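You operate a simulated robot arm through the tools that you are given. There is no shell and no other tool.

You are at the controls of a simulated robot arm. One attempt, no reset.

## Task
Grease the grey seal strip between its clips.
Fine: small black pad, grease from the black pot; pad back, lid shut. Set down upright: small black pad. A coat counts when it lies all over at full strength: go over it till it gets no stronger.

The check looks at the end state, three seconds after you hand in, the way a careful person would. Anything else that was tipped, shoved, dropped, spilled or broken makes it a failure. A push-on lid holds only when it is set on centred and level and pressed home; a screw cap is set on level and turned clockwise until tight.

## Robot
A 7-joint arm with a two-finger parallel gripper, fixed in place. Base frame: the origin is on the floor under the middle of its stand, x ahead of it, y to its left, z up. Readings come in m, degrees, newtons and seconds.
It reaches about 1.479 m from its shoulder. Its first joint turns from -166.0 to 166.0 degrees. Payload 4.4 kg.
The tool frame sits at the grasp point between the pads (the TCP): z along the fingers, y along the line on which they close. The tips reach 0.023 m beyond it. Largest opening 0.094 m; finger width 0.038, thickness 0.01; the body of the gripper, 0.054 by 0.096 m, starts 0.039 m behind the TCP.
Orientation is that of the tool frame in the base frame, as [roll, pitch, yaw] about the fixed x, y, z axes, in that order (R = Rz(yaw) Ry(pitch) Rx(roll)). With the fingers straight down and closing along the base's y, the tool's x points along the base's -x, its y along +y and its z along -z.

## Interface
- The arm moves only by the tool nudge_tool. Its argument "commands" is a list that holds one entry, the list of rows, each a list of 6 numbers: the shift along the tool's x, y, z in units of 500 mm (1.0 is 500 mm), then the turn, a rotation vector about the tool's x, y, z in units of 180 degrees (1.0 is 180 degrees). In form: [[[tx, ty, tz, wx, wy, wz], ...]]. A call has 1 to 20 rows; each row is the pose to reach, as a shift and turn from the pose commanded when the call began, along the tool's axes at that moment. "fingers" is the finger opening in m, from 0 to 0.094, set as the call begins (left out, the last holds). A call with a number of a shift or a turn outside -1 to 1 is refused whole. A row lasts 0.2 s, in which the tool goes at most 0.05 m and 8.6 degrees; a call with a longer step from one row to the next is refused whole, and so is a gripper value outside its range. Where a pose cannot be reached the arm comes as near as it can. A force on the tool above 50 N (or 10 N above the force at the start of the call, whichever is more), or a blocked arm, ends the call early, and 0.2 s more pass. The fingers move at their own pace (about 0.072 m/s each) and stop on an object; they squeeze with about 40 N. The grip force told is the motor's: it shows also when the fingers shut on nothing. Time passes only in rows, and 0.2 s behind the last, so rows that repeat a pose let the fingers close. It gives the time, the measured TCP pose, the force on the tool (base axes), the opening and the grip force at its end, in the units of the frame above (readings bear some noise), with the torque about the TCP (base axes, N m) and any sound that the robot's microphone picked up.
- Cameras (640 x 400 px; columns grow to the right, rows downward): "scene" is fixed at [0.2195, -0.4995, 1.5208]; the picture's right is [0.85, -0.52, 0.00], its down [-0.12, -0.20, -0.97] and it looks along [0.51, 0.83, -0.23] (base axes); focal length 346 px, centre (320, 200). "wrist" rides on the gripper at [0.086, 0.016, -0.075] in the tool frame; the picture's right is [-0.18, 0.98, 0.00], its down [-0.58, -0.11, -0.81] and it looks along [-0.79, -0.15, 0.59] (tool axes); focal length 243 px, centre (320, 200). There is no depth. A picture from a camera that has moved, and an enlarged one, comes with that camera's place and axes in the base frame and with its lens.
- grab_frame(camera): a new picture of that camera. It takes no simulated time.
- inspect(camera, box): a new picture of the part [left, top, right, bottom] of that camera's present view, enlarged. It takes no simulated time.
- close_job(): hands the job in; it is judged then, once.

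Places have to be worked out from the pictures, the camera data and where the tool is seen. Open the gripper and draw the arm clear of the work before you hand the job in, unless the task says otherwise.

The tools are called after "Emit:" as name(argument=value, ...) on one line, values as JSON. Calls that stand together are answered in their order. nudge_tool: Moves the arm, as the interface text tells. Its arguments: {"type":"object","properties":{"commands":{"type":"array","items":{"type":"array","items":{"type":"array","items":{"type":"number"}}}},"fingers":{"type":"number"}},"required":["commands"]} The other tools are called the same way: grab_frame (camera) takes a picture; inspect (camera, box) takes an enlarged picture of a part of a camera's view; close_job () hands the job in.

At the start:

```text
t: 0.0
tcp_pos: [0.6384, 0.4315, 1.4148]
tool_rot: [180.0, 0.0, 179.9]
ft_force: [0.4, 0.1, -0.5]
torque: [-0.02, -0.01, -0.01]
opening: 0.0941
grasp_force: 0.0
```

scene: 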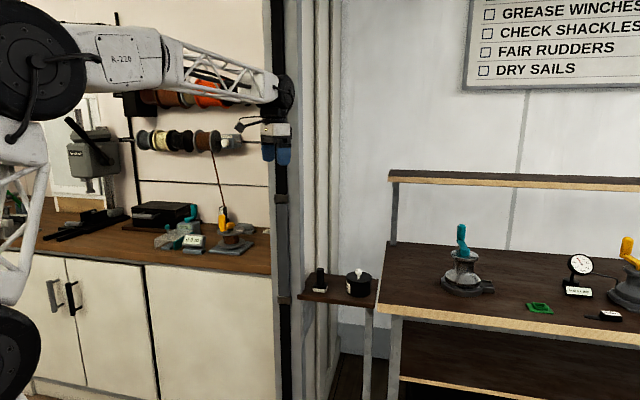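
wrist: 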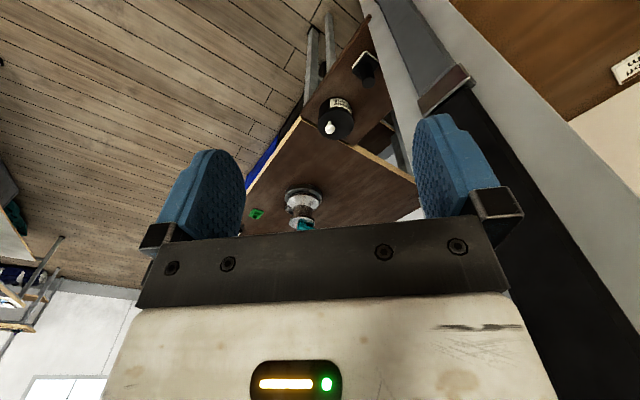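

I'll start by looking at enlarged views of the scene to find the seal strip, the pad, the pot and its lid.

Emit:
inspect(camera="scene", box=[280, 240, 400, 315])

Emit:
inspect(camera="scene", box=[400, 210, 640, 360])

Emit:
inspect(camera="scene", box=[0, 160, 290, 340])

Emit:
inspect(camera="wrist", box=[230, 20, 430, 240])

```text
5.33 times, centred on (340, 278) of scene
camera zoom: at [0.2195, -0.4995, 1.5208], right [0.85, -0.52, 0.0], down [-0.12, -0.2, -0.97], along [0.51, 0.83, -0.23], focal length 1843 px, centre (213, -213)
```

zoom: 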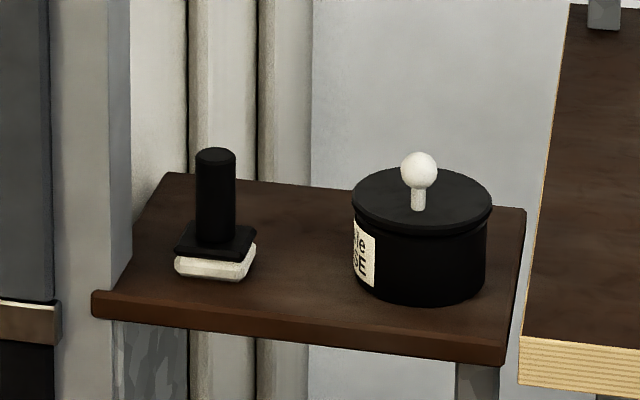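

```text
2.67 times, centred on (520, 285) of scene
camera zoom: at [0.2195, -0.4995, 1.5208], right [0.85, -0.52, 0.0], down [-0.12, -0.2, -0.97], along [0.51, 0.83, -0.23], focal length 922 px, centre (-213, -27)
```

zoom: 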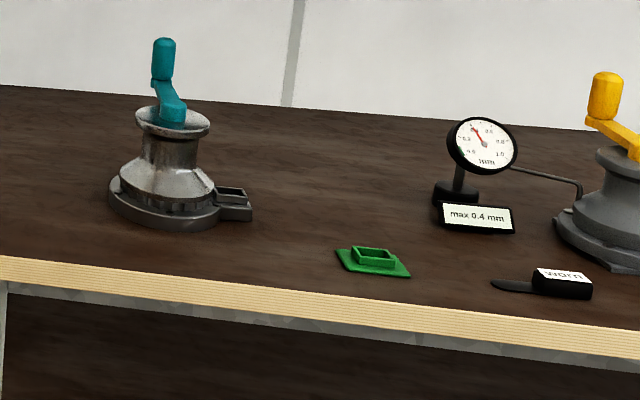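

```text
2.21 times, centred on (145, 250) of scene
camera zoom: at [0.2195, -0.4995, 1.5208], right [0.85, -0.52, 0.0], down [-0.12, -0.2, -0.97], along [0.51, 0.83, -0.23], focal length 763 px, centre (706, 90)
```

zoom: 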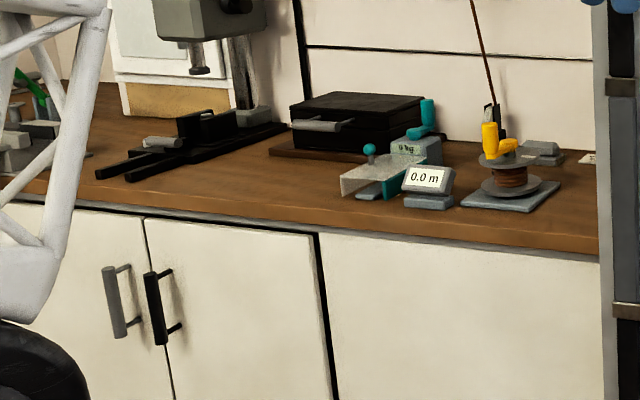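

```text
1.82 times, centred on (330, 130) of wrist
camera zoom: at [0.5528, 0.4477, 1.4894], right [0.18, 0.98, 0.0], down [0.58, -0.11, 0.81], along [0.79, -0.15, -0.59], focal length 441 px, centre (302, 327)
```

zoom: 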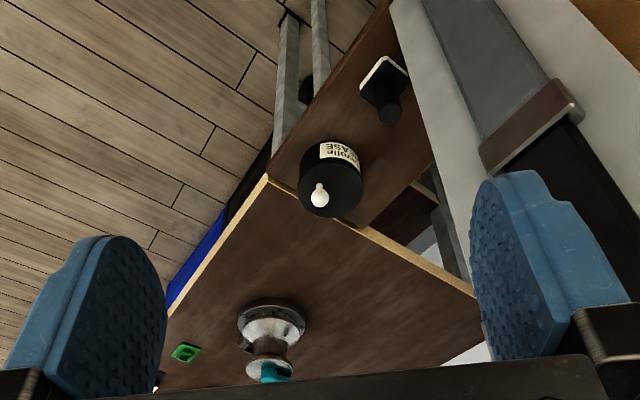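

The pot and pad are on the little side shelf. A grey vertical strip on the post with brown clips may be the seal, so I'll look closer there.

Emit:
inspect(camera="scene", box=[240, 160, 340, 320])

Emit:
inspect(camera="scene", box=[200, 0, 360, 180])

Emit:
inspect(camera="wrist", box=[360, 0, 560, 220])

Emit:
inspect(camera="scene", box=[440, 0, 640, 120])

```text
2.50 times, centred on (290, 240) of scene
camera zoom: at [0.2195, -0.4995, 1.5208], right [0.85, -0.52, 0.0], down [-0.12, -0.2, -0.97], along [0.51, 0.83, -0.23], focal length 864 px, centre (395, 100)
```

zoom: 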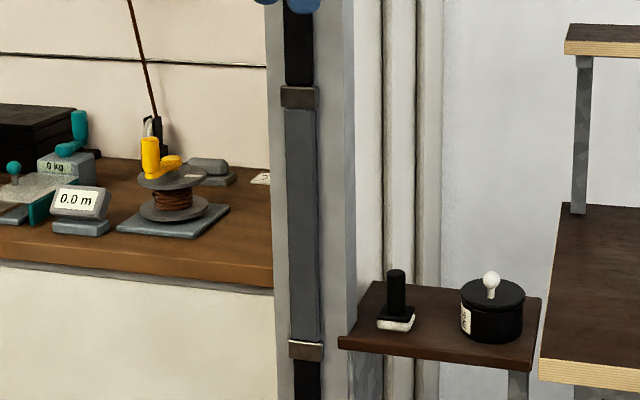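

```text
2.22 times, centred on (280, 90) of scene
camera zoom: at [0.2195, -0.4995, 1.5208], right [0.85, -0.52, 0.0], down [-0.12, -0.2, -0.97], along [0.51, 0.83, -0.23], focal length 768 px, centre (409, 444)
```

zoom: 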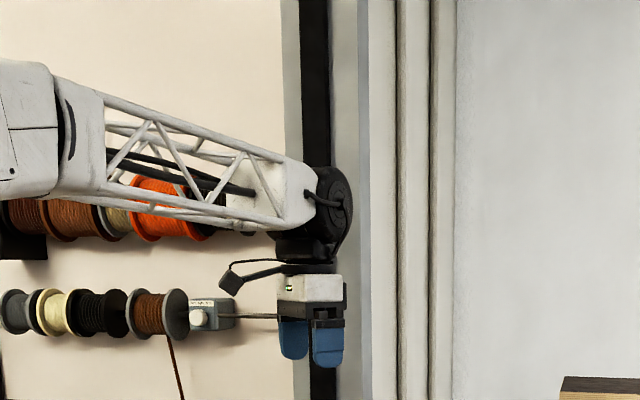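

```text
1.82 times, centred on (460, 110) of wrist
camera zoom: at [0.5528, 0.4477, 1.4894], right [0.18, 0.98, 0.0], down [0.58, -0.11, 0.81], along [0.79, -0.15, -0.59], focal length 441 px, centre (66, 364)
```

zoom: 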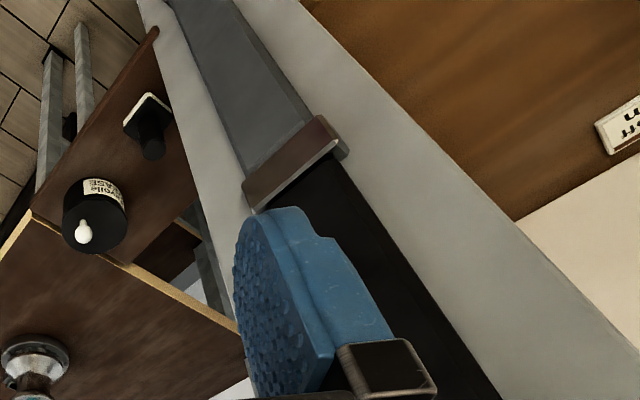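

```text
3.20 times, centred on (540, 60) of scene
camera zoom: at [0.2195, -0.4995, 1.5208], right [0.85, -0.52, 0.0], down [-0.12, -0.2, -0.97], along [0.51, 0.83, -0.23], focal length 1106 px, centre (-384, 648)
```

zoom: 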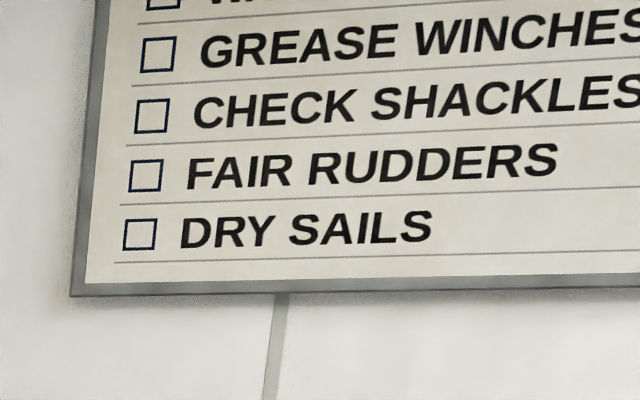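

The grey vertical strip on the post between two brown clips is the seal. I'll zoom in on both clips for position and orientation.

Emit:
inspect(camera="scene", box=[262, 182, 302, 212])

Emit:
inspect(camera="scene", box=[262, 280, 302, 310])

Emit:
inspect(camera="wrist", box=[400, 40, 500, 120])

Emit:
inspect(camera="wrist", box=[310, 0, 430, 150])

```text
13.33 times, centred on (282, 197) of scene
camera zoom: at [0.2195, -0.4995, 1.5208], right [0.85, -0.52, 0.0], down [-0.12, -0.2, -0.97], along [0.51, 0.83, -0.23], focal length 4608 px, centre (827, 240)
```

zoom: 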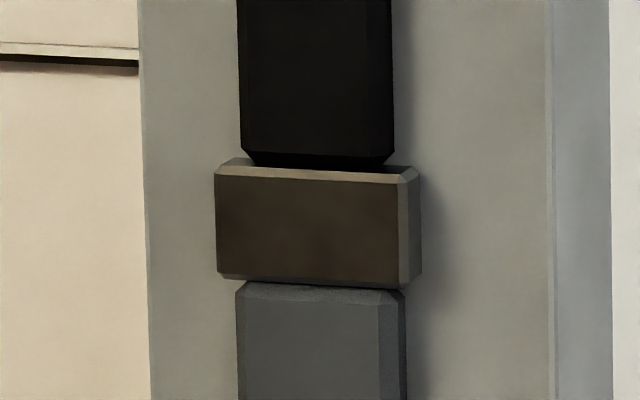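

```text
13.33 times, centred on (282, 295) of scene
camera zoom: at [0.2195, -0.4995, 1.5208], right [0.85, -0.52, 0.0], down [-0.12, -0.2, -0.97], along [0.51, 0.83, -0.23], focal length 4608 px, centre (827, -1067)
```

zoom: 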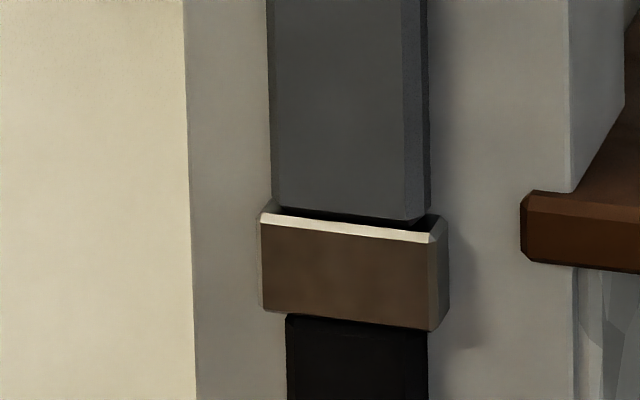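

```text
5.00 times, centred on (450, 80) of wrist
camera zoom: at [0.5528, 0.4477, 1.4894], right [0.18, 0.98, 0.0], down [0.58, -0.11, 0.81], along [0.79, -0.15, -0.59], focal length 1213 px, centre (-330, 800)
```

zoom: 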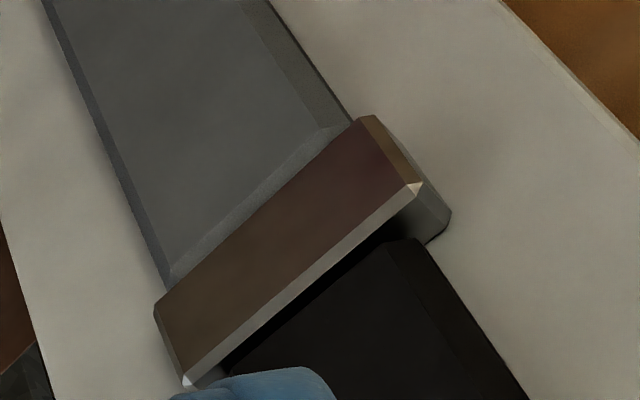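

```text
2.67 times, centred on (370, 75) of wrist
camera zoom: at [0.5528, 0.4477, 1.4894], right [0.18, 0.98, 0.0], down [0.58, -0.11, 0.81], along [0.79, -0.15, -0.59], focal length 647 px, centre (187, 533)
```

zoom: 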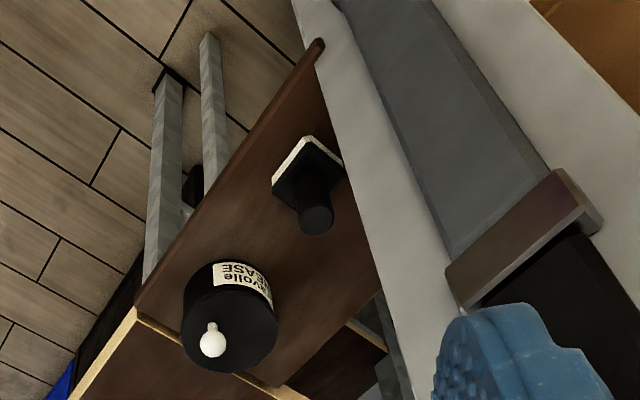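

The strip face, shelf and bench edges all run at about 45° in the base frame. I'll take finer zooms of the pad and pot for dimensions.

Emit:
inspect(camera="scene", box=[306, 262, 338, 298])

Emit:
inspect(camera="scene", box=[340, 264, 378, 300])

Emit:
inspect(camera="wrist", box=[340, 40, 390, 90])

Emit:
inspect(camera="wrist", box=[305, 85, 365, 145])

```text
11.11 times, centred on (322, 280) of scene
camera zoom: at [0.2195, -0.4995, 1.5208], right [0.85, -0.52, 0.0], down [-0.12, -0.2, -0.97], along [0.51, 0.83, -0.23], focal length 3840 px, centre (298, -689)
```

zoom: 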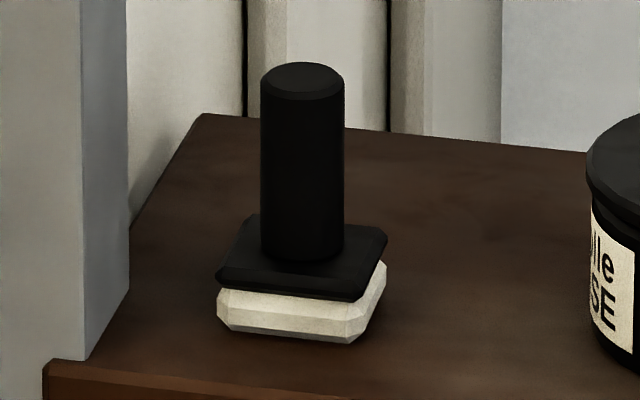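

```text
11.11 times, centred on (359, 282) of scene
camera zoom: at [0.2195, -0.4995, 1.5208], right [0.85, -0.52, 0.0], down [-0.12, -0.2, -0.97], along [0.51, 0.83, -0.23], focal length 3840 px, centre (-113, -711)
```

zoom: 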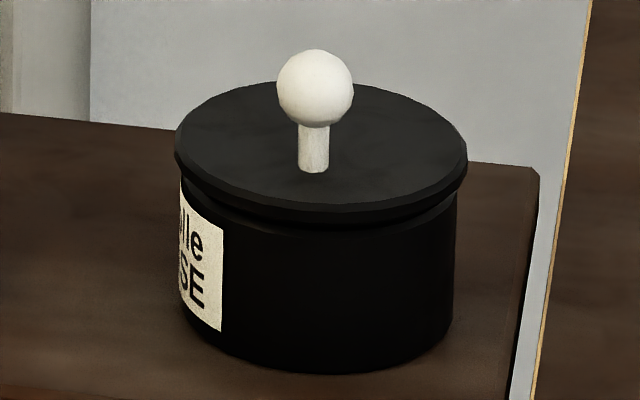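

```text
8.00 times, centred on (365, 65) of wrist
camera zoom: at [0.5528, 0.4477, 1.4894], right [0.18, 0.98, 0.0], down [0.58, -0.11, 0.81], along [0.79, -0.15, -0.59], focal length 1941 px, centre (-40, 1280)
```

zoom: 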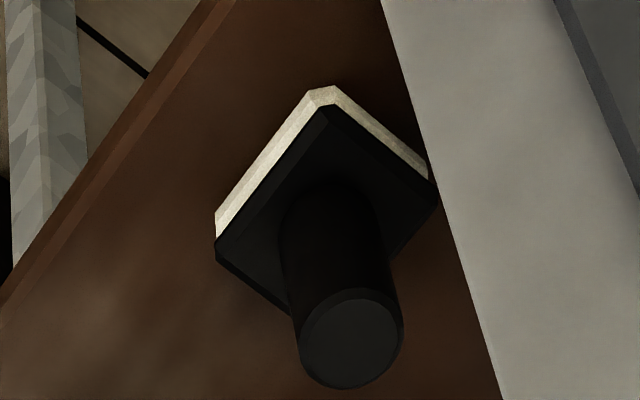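

```text
6.67 times, centred on (335, 115) of wrist
camera zoom: at [0.5528, 0.4477, 1.4894], right [0.18, 0.98, 0.0], down [0.58, -0.11, 0.81], along [0.79, -0.15, -0.59], focal length 1618 px, centre (220, 767)
```

zoom: 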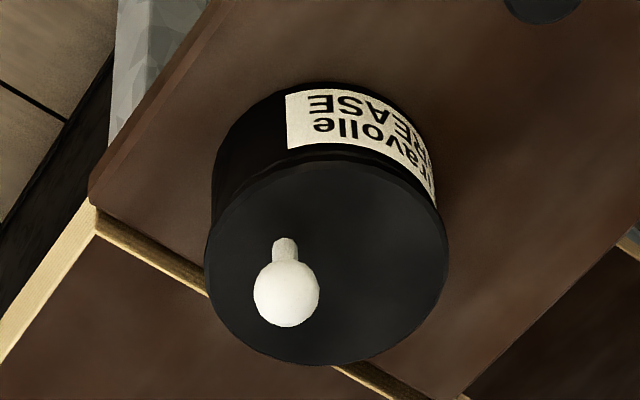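

The pad and pot are aligned with the 45° frame: pad near (0.836, 0.499), pot near (0.949, 0.415), knob near (0.934, 0.401, 0.988). I'll move closer, staying in front of the post, for a better wrist view of the shelf.

Emit:
nudge_tool(commands=[[[-0.028, -0.0129, 0.0538, 0, 0, 0], [-0.056, -0.0258, 0.1075, 0, 0, 0], [-0.084, -0.0386, 0.1613, 0, 0, 0], [-0.112, -0.0515, 0.215, 0, 0, 0], [-0.14, -0.0644, 0.2688, 0, 0, 0], [-0.168, -0.0773, 0.3225, 0, 0, 0], [-0.196, -0.0901, 0.3763, 0, 0, 0], [-0.224, -0.103, 0.43, 0, 0, 0], [-0.224, -0.103, 0.43, 0, 0, 0]]])

Emit:
grab_frame(camera="wrist")

Emit:
grab_frame(camera="scene")

```text
t: 2.0
tcp_pos: [0.7506, 0.3792, 1.1992]
tool_rot: [180.0, 0.0, 180.0]
ft_force: [-0.3, 0.1, -0.3]
torque: [0.0, 0.0, -0.01]
opening: 0.094
grasp_force: 0.0
```

```text
taken
camera wrist: at [0.6643, 0.3956, 1.2735], right [0.18, 0.98, 0.0], down [0.58, -0.11, 0.81], along [0.79, -0.15, -0.59], focal length 243 px, centre (320, 200)
```

wrist: 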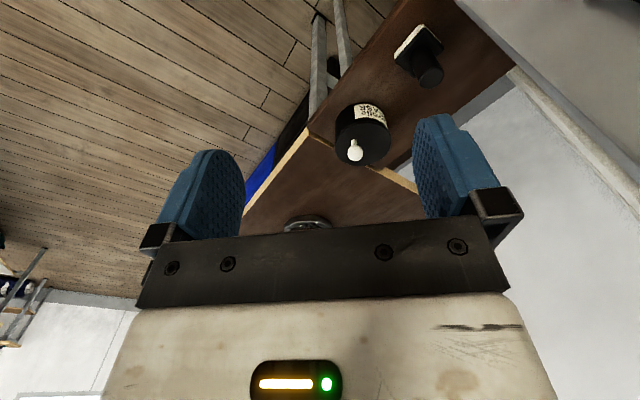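

```text
taken
```

scene: 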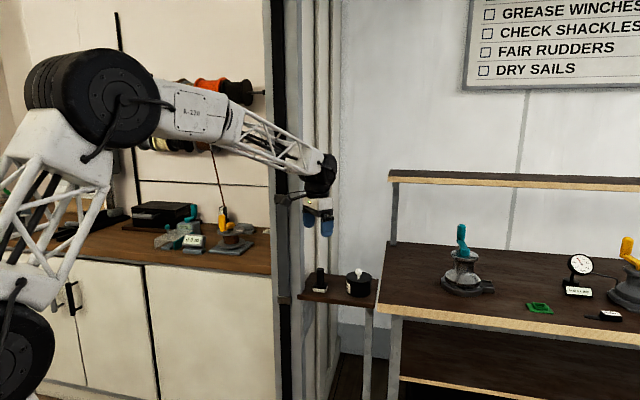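

The arm moved as expected. I'll zoom the wrist view on the pad and pot to triangulate them against the scene view.

Emit:
inspect(camera="wrist", box=[320, 90, 400, 180])

Emit:
inspect(camera="wrist", box=[380, 10, 460, 100])

```text
4.44 times, centred on (360, 135) of wrist
camera zoom: at [0.6643, 0.3956, 1.2735], right [0.18, 0.98, 0.0], down [0.58, -0.11, 0.81], along [0.79, -0.15, -0.59], focal length 1078 px, centre (142, 489)
```

zoom: 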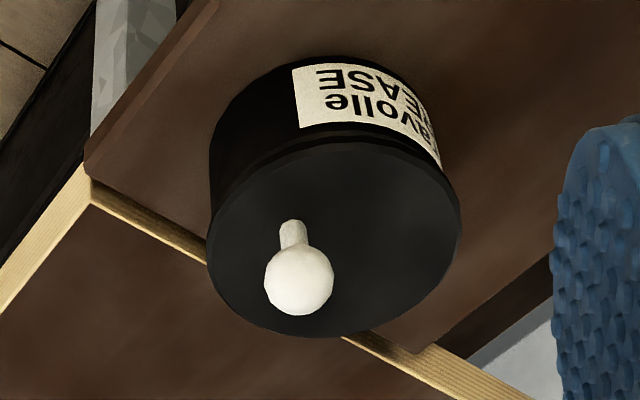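

```text
4.44 times, centred on (420, 55) of wrist
camera zoom: at [0.6643, 0.3956, 1.2735], right [0.18, 0.98, 0.0], down [0.58, -0.11, 0.81], along [0.79, -0.15, -0.59], focal length 1078 px, centre (-124, 844)
```

zoom: 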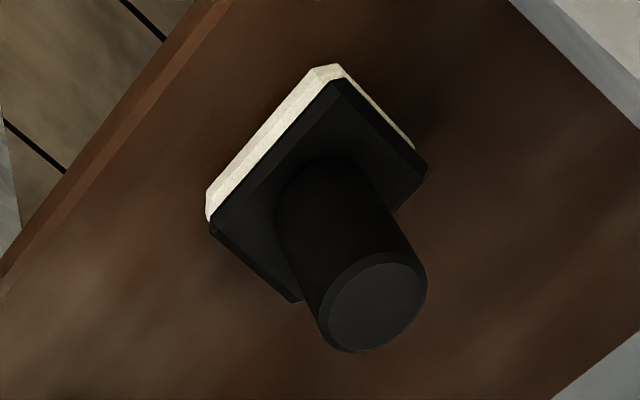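

Refined: knob ball centre is about (0.934, 0.401, 0.9875), offset about 18 mm from the lid centre towards the room, and the shelf top is at z≈0.903. I'll move above the knob and yaw so the fingers close along the knob-to-lid-centre direction.

Emit:
nudge_tool(commands=[[[-0.0459, 0.0055, 0.025, 0, 0, 0.0313], [-0.0917, 0.0109, 0.05, 0, 0, 0.0625], [-0.1376, 0.0164, 0.075, 0, 0, 0.0938], [-0.1834, 0.0218, 0.1, 0, 0, 0.125], [-0.2293, 0.0273, 0.125, 0, 0, 0.1563], [-0.2751, 0.0327, 0.15, 0, 0, 0.1875], [-0.321, 0.0382, 0.175, 0, 0, 0.2188], [-0.3668, 0.0436, 0.2, 0, 0, 0.25], [-0.3668, 0.0436, 0.2, 0, 0, 0.25]]])

Emit:
grab_frame(camera="wrist")

Emit:
grab_frame(camera="scene")

```text
t: 4.0
tcp_pos: [0.9352, 0.4012, 1.0998]
tool_rot: [-179.9, 0.1, 134.8]
ft_force: [0.0, 0.7, 0.0]
torque: [-0.03, 0.0, 0.01]
opening: 0.0941
grasp_force: 0.1
```

```text
taken
camera wrist: at [0.8858, 0.4739, 1.1738], right [0.83, 0.56, 0.0], down [0.33, -0.49, 0.81], along [0.45, -0.67, -0.59], focal length 243 px, centre (320, 200)
```

wrist: 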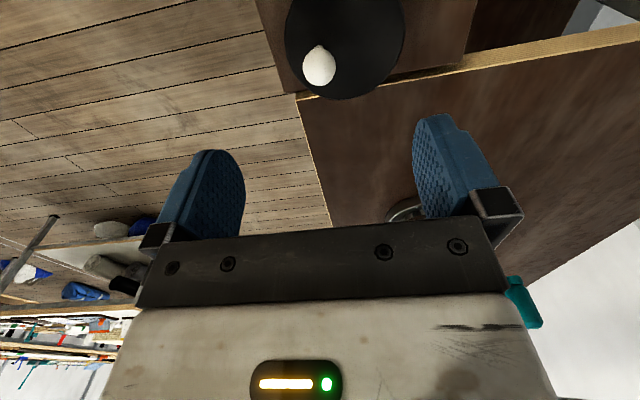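

```text
taken
```

scene: 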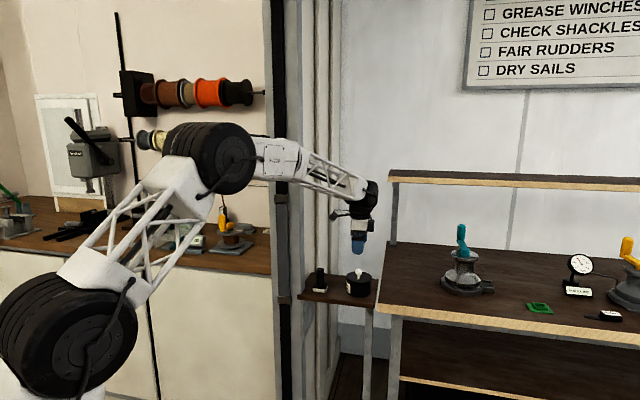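

I'm above the knob with good alignment so far. I'll zoom in to refine the knob and lid positions before descending.

Emit:
inspect(camera="wrist", box=[270, 0, 420, 110])

Emit:
inspect(camera="scene", box=[320, 170, 400, 310])

```text
3.64 times, centred on (345, 55) of wrist
camera zoom: at [0.8858, 0.4739, 1.1738], right [0.83, 0.56, 0.0], down [0.33, -0.49, 0.81], along [0.45, -0.67, -0.59], focal length 882 px, centre (229, 727)
```

zoom: 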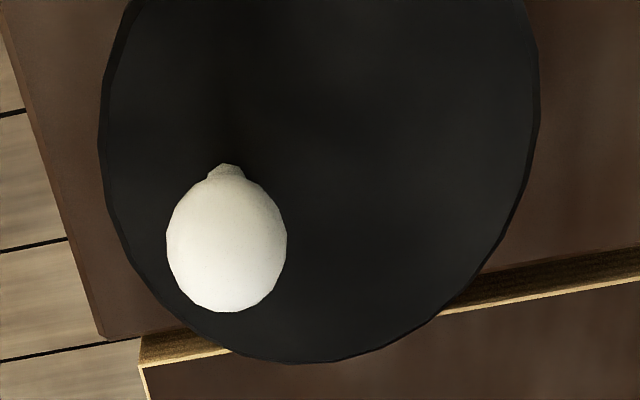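

```text
2.86 times, centred on (360, 240) of scene
camera zoom: at [0.2195, -0.4995, 1.5208], right [0.85, -0.52, 0.0], down [-0.12, -0.2, -0.97], along [0.51, 0.83, -0.23], focal length 987 px, centre (206, 86)
```

zoom: 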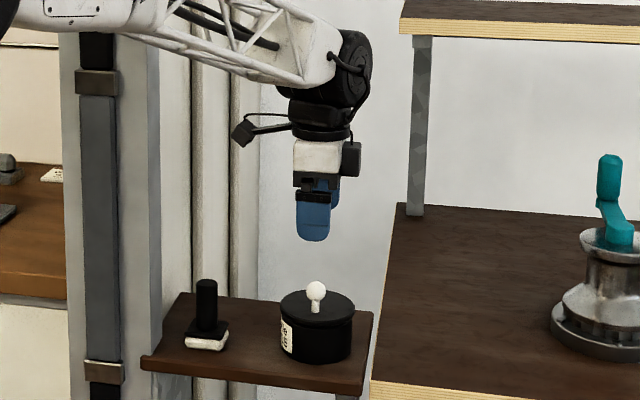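

The knob is at (0.934, 0.401), right under the TCP, and the lid centre is at (0.949, 0.415) with radius 0.048. I'll narrow the fingers and descend to the ball's mid-height.

Emit:
nudge_tool(commands=[[[0.001, -0.001, 0.05, 0, 0, 0], [0.001, -0.0015, 0.11, 0, 0, 0], [0.001, -0.0015, 0.17, 0, 0, 0], [0.001, -0.0015, 0.21, 0, 0, 0], [0.001, -0.0015, 0.227, 0, 0, 0], [0.001, -0.0015, 0.227, 0, 0, 0]]], fingers=0.05)

Emit:
grab_frame(camera="wrist")

Emit:
inspect(camera="scene", box=[320, 230, 400, 310])

```text
t: 5.4
tcp_pos: [0.9348, 0.4015, 0.9853]
tool_rot: [180.0, 0.0, 135.0]
ft_force: [-0.1, -0.1, -0.1]
torque: [-0.01, 0.01, -0.02]
opening: 0.0501
grasp_force: 0.0
```

```text
taken
camera wrist: at [0.8849, 0.4737, 1.06], right [0.83, 0.56, 0.0], down [0.33, -0.49, 0.81], along [0.46, -0.67, -0.59], focal length 243 px, centre (320, 200)
```

wrist: 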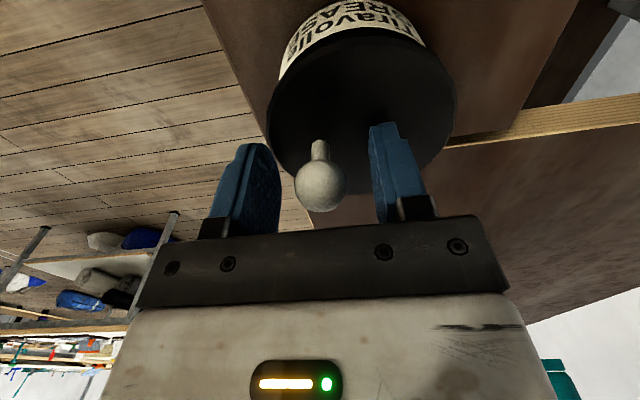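

```text
5.00 times, centred on (360, 270) of scene
camera zoom: at [0.2195, -0.4995, 1.5208], right [0.85, -0.52, 0.0], down [-0.12, -0.2, -0.97], along [0.51, 0.83, -0.23], focal length 1728 px, centre (120, -150)
```

zoom: 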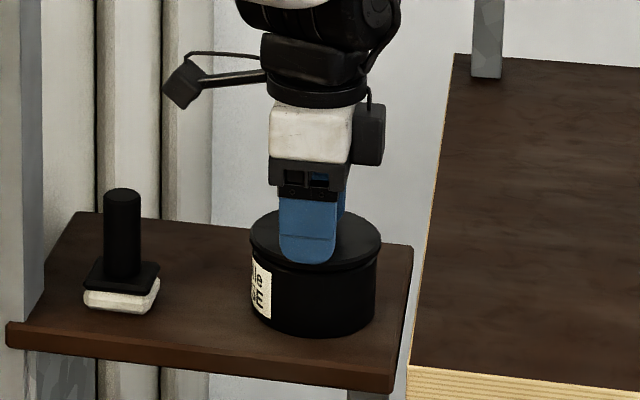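

The knob is centred between the fingers at the right height. Closing on it now.

Emit:
nudge_tool(commands=[[[0, 0, 0, 0, 0, 0], [0, 0, 0, 0, 0, 0], [0, 0, 0, 0, 0, 0], [0, 0, 0, 0, 0, 0]]], fingers=0.0)

Emit:
inspect(camera="wrist", box=[200, 0, 480, 240])

```text
t: 6.4
tcp_pos: [0.9348, 0.4014, 0.9861]
tool_rot: [180.0, -0.1, 135.1]
ft_force: [12.9, 8.5, -4.9]
torque: [-0.04, -0.01, -0.02]
opening: 0.0237
grasp_force: 44.8
```

```text
1.67 times, centred on (340, 120) of wrist
camera zoom: at [0.8851, 0.4738, 1.06], right [0.83, 0.56, 0.0], down [0.33, -0.49, 0.81], along [0.46, -0.67, -0.59], focal length 404 px, centre (287, 333)
```

zoom: 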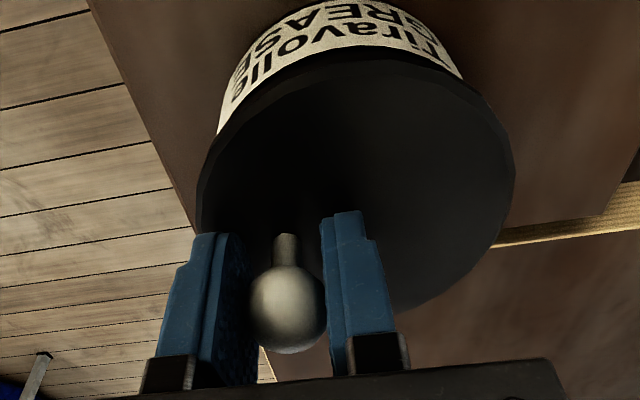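

The grip is at 0.0237 m, but there's about 15 N of side force along the closing axis, so the tool is slightly off centre. I'll shift 1 mm along +y of the tool to relax it.

Emit:
nudge_tool(commands=[[[0, 0.001, 0, 0, 0, 0], [0, 0.002, 0, 0, 0, 0], [0, 0.002, 0, 0, 0, 0]]])

```text
t: 7.2
tcp_pos: [0.9366, 0.401, 0.9854]
tool_rot: [-179.9, 0.0, 135.0]
ft_force: [6.9, -7.3, -2.6]
torque: [-0.06, 0.16, 0.0]
opening: 0.024
grasp_force: 44.8
```

The closing-axis force is gone, but about 10 N remains along -x of the tool. I'll ease slightly in that direction and re-read.

Emit:
nudge_tool(commands=[[[-0.001, 0, 0, 0, 0, 0], [-0.001, 0, 0, 0, 0, 0]]])

```text
t: 7.8
tcp_pos: [0.9355, 0.4024, 0.9863]
tool_rot: [180.0, 0.1, 134.9]
ft_force: [2.8, -7.3, -1.1]
torque: [-0.06, 0.16, -0.03]
opening: 0.0241
grasp_force: 44.7
```

Forces are small now. I'll pull straight up in small steps to free the lid.

Emit:
nudge_tool(commands=[[[0, 0, -0.004, 0, 0, 0], [0, 0, -0.008, 0, 0, 0], [0, 0, -0.012, 0, 0, 0], [0, 0, -0.016, 0, 0, 0], [0, 0, -0.02, 0, 0, 0], [0, 0, -0.02, 0, 0, 0]]])

Emit:
inspect(camera="scene", box=[330, 240, 390, 305])

Emit:
inspect(camera="wrist", box=[200, 0, 480, 240])

```text
t: 8.5
tcp_pos: [0.9362, 0.4034, 0.99]
tool_rot: [-179.9, 0.0, 135.0]
ft_force: [17.5, 6.5, -8.2]
torque: [-0.03, -0.09, -0.03]
opening: 0.0239
grasp_force: 44.7
stopped in row 3: the force on the tool passed its limit at 53 N (the readings are from after the stop); the commanded pose is now the measured one
```

```text
6.15 times, centred on (360, 272) of scene
camera zoom: at [0.2195, -0.4995, 1.5208], right [0.85, -0.52, 0.0], down [-0.12, -0.2, -0.97], along [0.51, 0.83, -0.23], focal length 2127 px, centre (74, -246)
```

zoom: 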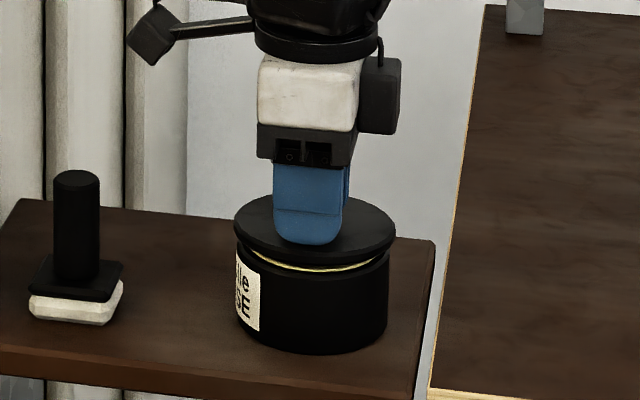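

```text
1.67 times, centred on (340, 120) of wrist
camera zoom: at [0.8861, 0.4753, 1.0641], right [0.83, 0.56, 0.0], down [0.33, -0.49, 0.81], along [0.46, -0.67, -0.59], focal length 404 px, centre (287, 333)
```

zoom: 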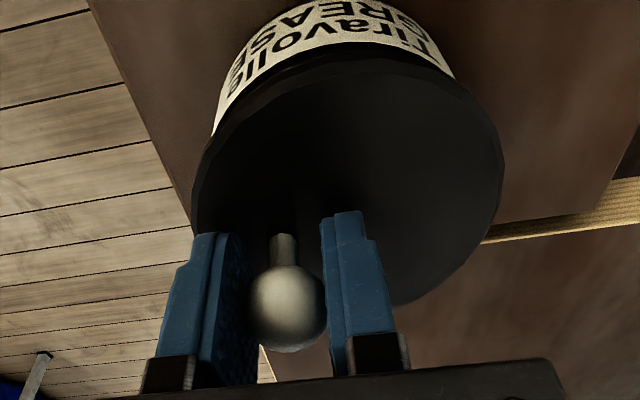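

The lid has broken free, and a gap is visible under its rim. I'll continue lifting gently.

Emit:
nudge_tool(commands=[[[0, 0, -0.006, 0, 0, 0], [0, 0, -0.012, 0, 0, 0], [0, 0, -0.02, 0, 0, 0], [0, 0, -0.03, 0, 0, 0], [0, 0, -0.04, 0, 0, 0], [0, 0, -0.04, 0, 0, 0]]])

Emit:
inspect(camera="scene", box=[330, 235, 390, 305])

Emit:
inspect(camera="wrist", box=[200, 0, 480, 240])

```text
t: 9.0
tcp_pos: [0.9357, 0.402, 0.9885]
tool_rot: [180.0, -0.1, 135.1]
ft_force: [18.7, 8.2, -7.2]
torque: [-0.02, -0.06, -0.02]
opening: 0.0238
grasp_force: 45.5
stopped in row 2: the force on the tool passed its limit at 58 N (the readings are from after the stop); the commanded pose is now the measured one
```

```text
5.71 times, centred on (360, 270) of scene
camera zoom: at [0.2195, -0.4995, 1.5208], right [0.85, -0.52, 0.0], down [-0.12, -0.2, -0.97], along [0.51, 0.83, -0.23], focal length 1975 px, centre (91, -200)
```

zoom: 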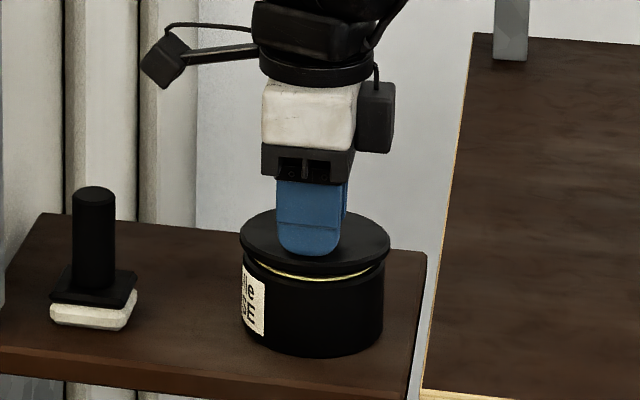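

```text
1.67 times, centred on (340, 120) of wrist
camera zoom: at [0.8862, 0.4754, 1.0642], right [0.83, 0.56, 0.0], down [0.33, -0.49, 0.81], along [0.46, -0.67, -0.59], focal length 404 px, centre (287, 333)
```

zoom: 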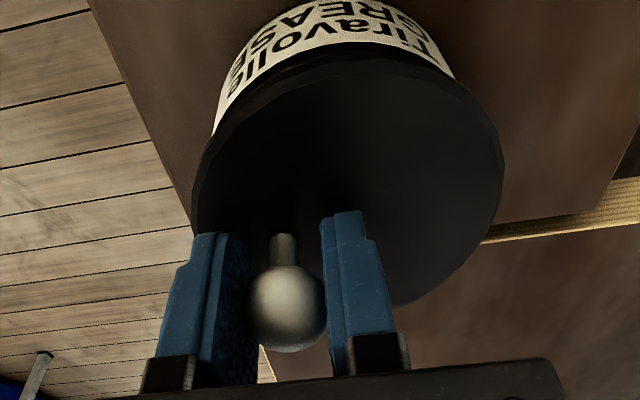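

The lift stopped again at the force limit with side load present. I'll zoom in closely at the lid gap to see whether it's tilted and jammed.

Emit:
inspect(camera="scene", box=[345, 262, 375, 300])

Emit:
inspect(camera="wrist", box=[270, 0, 440, 130])

```text
10.53 times, centred on (360, 281) of scene
camera zoom: at [0.2195, -0.4995, 1.5208], right [0.85, -0.52, 0.0], down [-0.12, -0.2, -0.97], along [0.51, 0.83, -0.23], focal length 3638 px, centre (-101, -653)
```

zoom: 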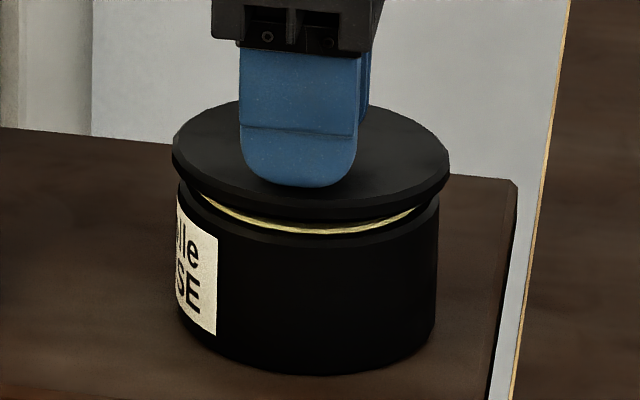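

```text
3.08 times, centred on (355, 65) of wrist
camera zoom: at [0.8862, 0.4754, 1.0642], right [0.83, 0.56, 0.0], down [0.33, -0.49, 0.81], along [0.46, -0.67, -0.59], focal length 746 px, centre (212, 615)
```

zoom: 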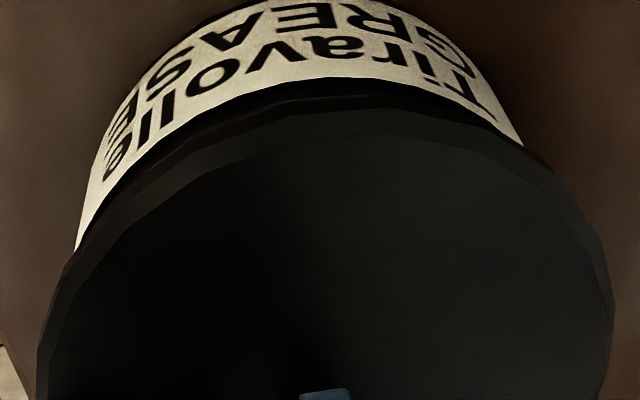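

There's a clear gap at the front, but about 20 N of lateral load may be jamming the lid. I'll relieve it along the force direction before lifting again.

Emit:
nudge_tool(commands=[[[-0.0005, 0.0012, 0, 0, 0, 0], [-0.001, 0.0025, 0, 0, 0, 0], [-0.001, 0.0025, 0, 0, 0, 0]]])

```text
t: 9.8
tcp_pos: [0.9366, 0.4037, 0.9899]
tool_rot: [-179.8, -0.1, 135.0]
ft_force: [-5.0, -5.8, -2.3]
torque: [-0.11, 0.41, 0.01]
opening: 0.0241
grasp_force: 44.7
```

Lateral load is now about 8 N the other way. I'll back off 0.3 mm and lift in very small steps.

Emit:
nudge_tool(commands=[[[0, -0.0006, -0.002, 0, 0, 0], [0, -0.0006, -0.004, 0, 0, 0], [0, -0.0006, -0.006, 0, 0, 0], [0, -0.0006, -0.008, 0, 0, 0], [0, -0.0006, -0.01, 0, 0, 0], [0, -0.0006, -0.012, 0, 0, 0], [0, -0.0006, -0.014, 0, 0, 0], [0, -0.0006, -0.016, 0, 0, 0]]])

Emit:
inspect(camera="scene", box=[345, 262, 375, 300])

```text
t: 10.9
tcp_pos: [0.9367, 0.4035, 0.9938]
tool_rot: [-179.9, 0.0, 135.0]
ft_force: [16.1, 9.2, -7.1]
torque: [-0.01, -0.14, -0.06]
opening: 0.0239
grasp_force: 45.1
stopped in row 5: the force on the tool passed its limit at 54 N (the readings are from after the stop); the commanded pose is now the measured one
```

```text
10.53 times, centred on (360, 281) of scene
camera zoom: at [0.2195, -0.4995, 1.5208], right [0.85, -0.52, 0.0], down [-0.12, -0.2, -0.97], along [0.51, 0.83, -0.23], focal length 3638 px, centre (-101, -653)
```

zoom: 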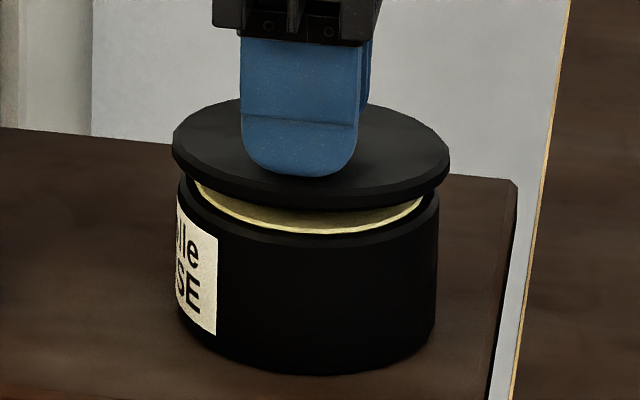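

The lid front is rising while the back still holds, so it's tilting around the rear. I'll check whether the ball has slipped in the fingers before continuing.

Emit:
inspect(camera="wrist", box=[200, 0, 480, 240])

Emit:
nudge_tool(commands=[[[-0.0005, 0.001, 0, 0, 0, 0], [-0.001, 0.0018, 0, 0, 0, 0], [-0.001, 0.0018, 0, 0, 0, 0]]])

```text
1.67 times, centred on (340, 120) of wrist
camera zoom: at [0.8872, 0.4764, 1.0674], right [0.82, 0.57, 0.0], down [0.33, -0.49, 0.81], along [0.46, -0.67, -0.59], focal length 404 px, centre (287, 333)
```

zoom: 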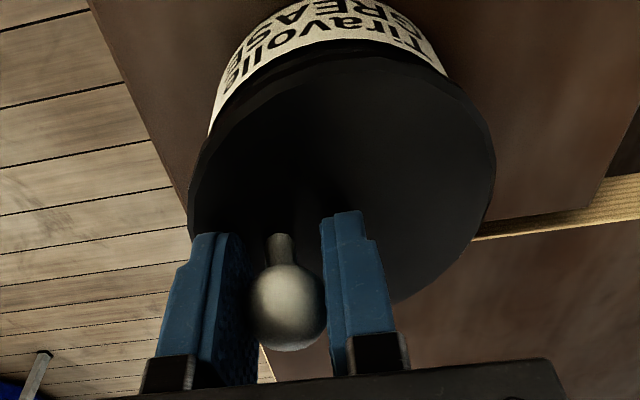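

```text
t: 11.7
tcp_pos: [0.9382, 0.4031, 0.9937]
tool_rot: [-180.0, 0.0, 134.9]
ft_force: [-4.2, 7.1, -5.0]
torque: [-0.07, 0.18, 0.01]
opening: 0.024
grasp_force: 45.5
```

No slip of the ball. I'll keep pulling in small steps, adding a slight tilt of the tool to help raise the rear of the lid.

Emit:
nudge_tool(commands=[[[0, 0, -0.002, -0.004, 0, 0], [0, 0, -0.004, -0.008, 0, 0], [0, 0, -0.006, -0.012, 0, 0], [0, 0, -0.008, -0.016, 0, 0], [0, 0, -0.01, -0.02, 0, 0], [0, 0, -0.012, -0.02, 0, 0], [0, 0, -0.014, -0.02, 0, 0], [0, 0, -0.016, -0.02, 0, 0], [0, 0, -0.02, -0.02, 0, 0], [0, 0, -0.024, -0.02, 0, 0]]])

Emit:
inspect(camera="scene", box=[345, 262, 375, 300])

```text
t: 12.8
tcp_pos: [0.9376, 0.4043, 0.995]
tool_rot: [177.0, 0.0, 135.1]
ft_force: [15.2, 10.4, -7.8]
torque: [0.1, -0.09, -0.02]
opening: 0.0239
grasp_force: 44.8
stopped in row 5: the force on the tool passed its limit at 52 N (the readings are from after the stop); the commanded pose is now the measured one
```

```text
10.53 times, centred on (360, 281) of scene
camera zoom: at [0.2195, -0.4995, 1.5208], right [0.85, -0.52, 0.0], down [-0.12, -0.2, -0.97], along [0.51, 0.83, -0.23], focal length 3638 px, centre (-101, -653)
```

zoom: 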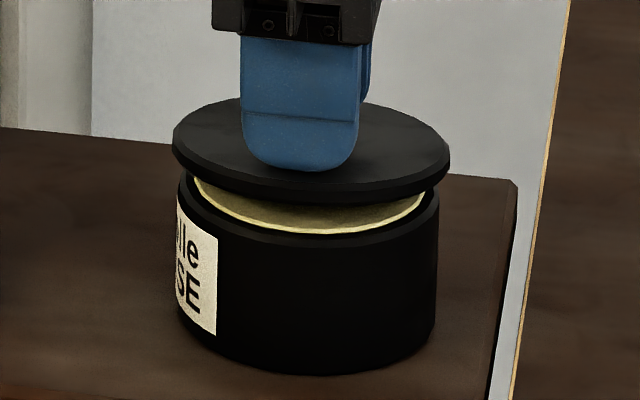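

The motion matches a lid hinged at its rear: the knob needs to move up and back in an arc, and my straight pulls built up force toward the back. I'll test that by following an arc about the rear edge with a matching small tool rotation.

Emit:
nudge_tool(commands=[[[0, 0.002, 0, 0.004, 0, 0], [0, 0.0035, -0.002, 0.009, 0, 0], [0, 0.005, -0.004, 0.014, 0, 0], [0, 0.0065, -0.006, 0.019, 0, 0], [0, 0.008, -0.008, 0.024, 0, 0], [0, 0.0095, -0.01, 0.029, 0, 0], [0, 0.0112, -0.012, 0.034, 0, 0], [0, 0.0128, -0.014, 0.038, 0, 0], [0, 0.0144, -0.0156, 0.0417, 0, 0], [0, 0.0144, -0.0156, 0.0417, 0, 0]]])

Emit:
inspect(camera="scene", box=[345, 258, 375, 300])

Emit:
inspect(camera="wrist", box=[200, 0, 480, 240])

```text
t: 15.0
tcp_pos: [0.9424, 0.4091, 1.0046]
tool_rot: [-175.5, 0.0, 135.1]
ft_force: [-10.0, 3.8, -2.0]
torque: [-0.3, 0.13, -0.01]
opening: 0.0237
grasp_force: 44.7
```

```text
9.52 times, centred on (360, 279) of scene
camera zoom: at [0.2195, -0.4995, 1.5208], right [0.85, -0.52, 0.0], down [-0.12, -0.2, -0.97], along [0.51, 0.83, -0.23], focal length 3291 px, centre (-61, -552)
```

zoom: 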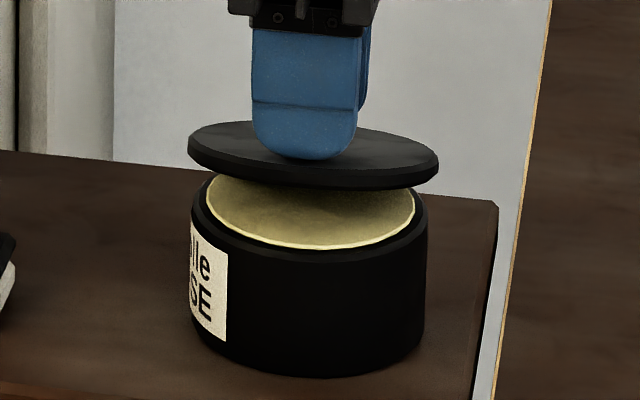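

```text
1.67 times, centred on (340, 120) of wrist
camera zoom: at [0.8962, 0.4853, 1.077], right [0.82, 0.56, -0.08], down [0.38, -0.44, 0.81], along [0.42, -0.7, -0.58], focal length 404 px, centre (287, 333)
```

zoom: 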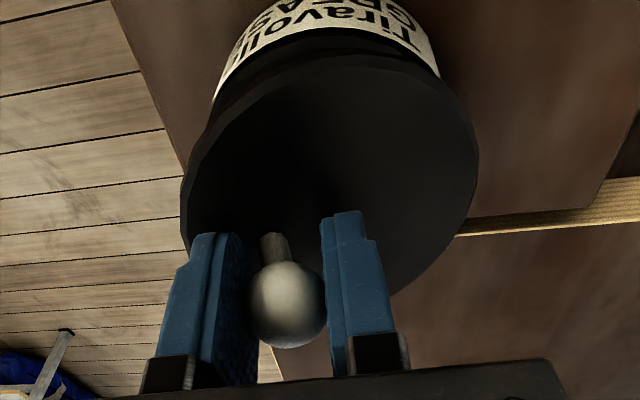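

Forces stay low along the arc, so the lid is hinged at the rear, and the grease is visible inside. The current finger direction is awkward for opening it fully, so I'll lower it back along the arc, release, and re-grip with the fingers closing along the hinge axis.

Emit:
nudge_tool(commands=[[[0, -0.002, 0.004, -0.003, 0, 0], [0, -0.004, 0.008, -0.006, 0, 0], [0, -0.006, 0.012, -0.009, 0, 0], [0, -0.008, 0.016, -0.012, 0, 0], [0, -0.01, 0.02, -0.015, 0, 0], [0, -0.012, 0.024, -0.018, 0, 0], [0, -0.014, 0.028, -0.0205, 0, 0], [0, -0.016, 0.032, -0.023, 0, 0], [0, -0.0178, 0.0352, -0.025, 0, 0], [0, -0.0178, 0.0352, -0.025, 0, 0]]])

Emit:
inspect(camera="scene", box=[345, 258, 375, 300])

```text
t: 17.2
tcp_pos: [0.9353, 0.4016, 0.9868]
tool_rot: [-179.9, 0.1, 135.0]
ft_force: [12.5, 2.3, -1.0]
torque: [0.03, -0.3, -0.05]
opening: 0.0239
grasp_force: 45.1
```

```text
9.52 times, centred on (360, 279) of scene
camera zoom: at [0.2195, -0.4995, 1.5208], right [0.85, -0.52, 0.0], down [-0.12, -0.2, -0.97], along [0.51, 0.83, -0.23], focal length 3291 px, centre (-61, -552)
```

zoom: 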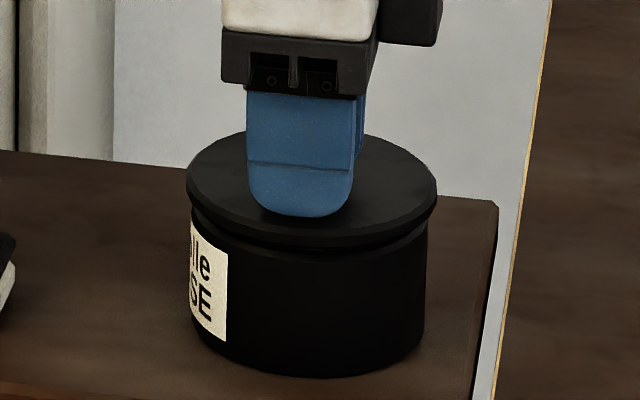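

The lid is closed again. I'll release, rise, and yaw to 225° so the fingers close along the hinge axis.

Emit:
nudge_tool(commands=[[[0, 0, 0, 0, 0, 0], [0, 0, 0, 0, 0, 0], [0, 0, 0, 0, 0, 0]]], fingers=0.05)

Emit:
nudge_tool(commands=[[[0, 0, -0.06, 0, 0, 0], [0, 0, -0.12, 0, 0, 0], [0, 0, -0.16, 0, 0, 0], [0, 0, -0.16, 0, 0, -0.045], [0, 0, -0.16, 0, 0, -0.09], [0, 0, -0.16, 0, 0, -0.135], [0, 0, -0.16, 0, 0, -0.18], [0, 0, -0.16, 0, 0, -0.225], [0, 0, -0.16, 0, 0, -0.27], [0, 0, -0.16, 0, 0, -0.315], [0, 0, -0.16, 0, 0, -0.36], [0, 0, -0.16, 0, 0, -0.405], [0, 0, -0.16, 0, 0, -0.45], [0, 0, -0.16, 0, 0, -0.48], [0, 0, -0.16, 0, 0, -0.5], [0, 0, -0.16, 0, 0, -0.5]]])

Emit:
grab_frame(camera="wrist")

Emit:
inspect(camera="scene", box=[300, 150, 420, 320])

```text
t: 18.0
tcp_pos: [0.9349, 0.4022, 0.9874]
tool_rot: [180.0, 0.0, 135.1]
ft_force: [0.1, 0.2, -0.3]
torque: [-0.02, 0.02, -0.03]
opening: 0.05
grasp_force: 0.0
```

```text
t: 21.4
tcp_pos: [0.9347, 0.4012, 1.0673]
tool_rot: [180.0, 0.0, -134.9]
ft_force: [0.3, -0.5, -0.1]
torque: [-0.06, -0.03, 0.03]
opening: 0.0501
grasp_force: 0.1
```

```text
taken
camera wrist: at [0.8621, 0.3518, 1.1417], right [-0.57, 0.82, 0.0], down [0.49, 0.34, 0.81], along [0.66, 0.46, -0.59], focal length 243 px, centre (320, 200)
```

wrist: 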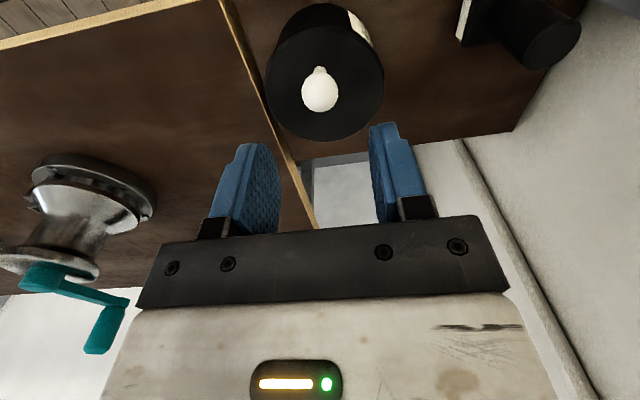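

```text
2.35 times, centred on (360, 235) of scene
camera zoom: at [0.2195, -0.4995, 1.5208], right [0.85, -0.52, 0.0], down [-0.12, -0.2, -0.97], along [0.51, 0.83, -0.23], focal length 813 px, centre (226, 118)
```

zoom: 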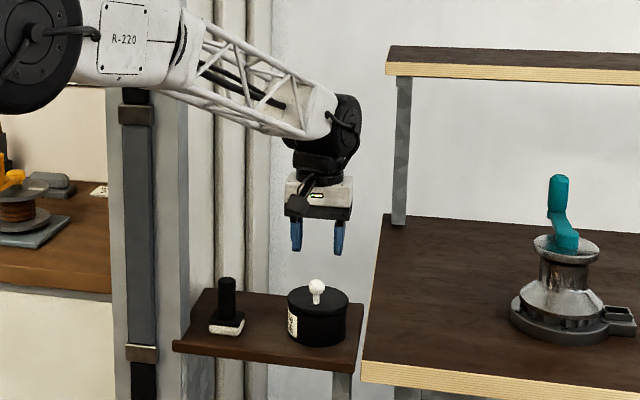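

I have a clean view of both objects at this yaw. I'll zoom in on both to refine positions, including how the lid hinges.

Emit:
inspect(camera="wrist", box=[250, 0, 400, 150])

Emit:
inspect(camera="wrist", box=[440, 0, 600, 100])

```text
2.67 times, centred on (325, 75) of wrist
camera zoom: at [0.8621, 0.3518, 1.1417], right [-0.57, 0.82, 0.0], down [0.49, 0.34, 0.81], along [0.66, 0.46, -0.59], focal length 647 px, centre (307, 533)
```

zoom: 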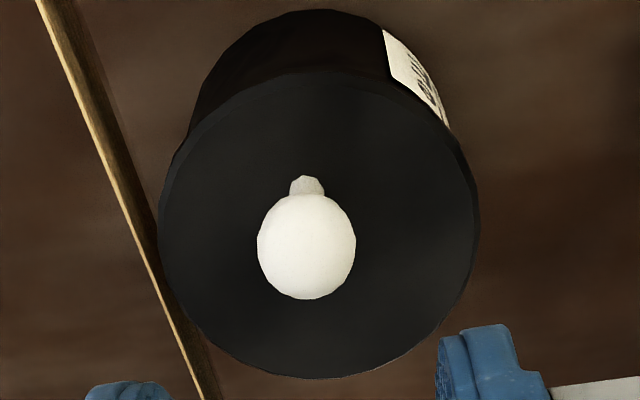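

```text
4.00 times, centred on (520, 50) of wrist
camera zoom: at [0.8621, 0.3518, 1.1417], right [-0.57, 0.82, 0.0], down [0.49, 0.34, 0.81], along [0.66, 0.46, -0.59], focal length 970 px, centre (-480, 800)
```

zoom: 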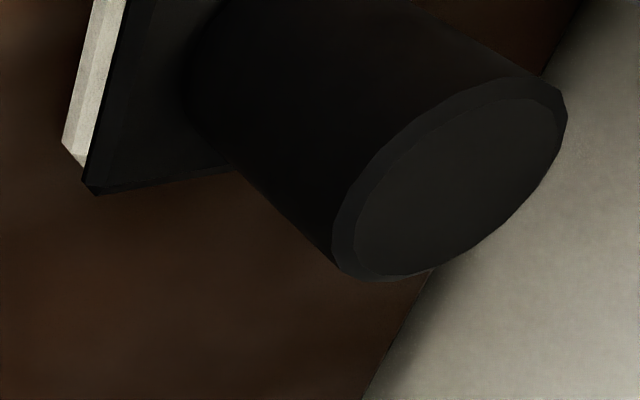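

The ball is directly under the TCP. I'll descend so the fingertips sit a bit higher on the knob, to leave room for the lid to swing, and close along the hinge axis.

Emit:
nudge_tool(commands=[[[0, 0, 0.05, 0, 0, 0], [0, 0, 0.1, 0, 0, 0], [0, 0, 0.135, 0, 0, 0], [0, 0, 0.15, 0, 0, 0], [0, 0, 0.15, 0, 0, 0]]], fingers=0.05)

Emit:
nudge_tool(commands=[[[0, 0, 0, 0, 0, 0], [0, 0, 0, 0, 0, 0], [0, 0, 0, 0, 0, 0], [0, 0, 0, 0, 0, 0]]], fingers=0.0)

```text
t: 22.6
tcp_pos: [0.9369, 0.4019, 0.9911]
tool_rot: [-180.0, 0.0, -134.9]
ft_force: [0.3, 1.2, 0.6]
torque: [0.03, -0.01, -0.01]
opening: 0.05
grasp_force: 0.1
```

```text
t: 23.6
tcp_pos: [0.9357, 0.4019, 0.9908]
tool_rot: [-179.9, -0.1, -134.8]
ft_force: [-22.3, 11.9, 1.7]
torque: [-0.02, 0.17, 0.01]
opening: 0.0239
grasp_force: 44.8
```

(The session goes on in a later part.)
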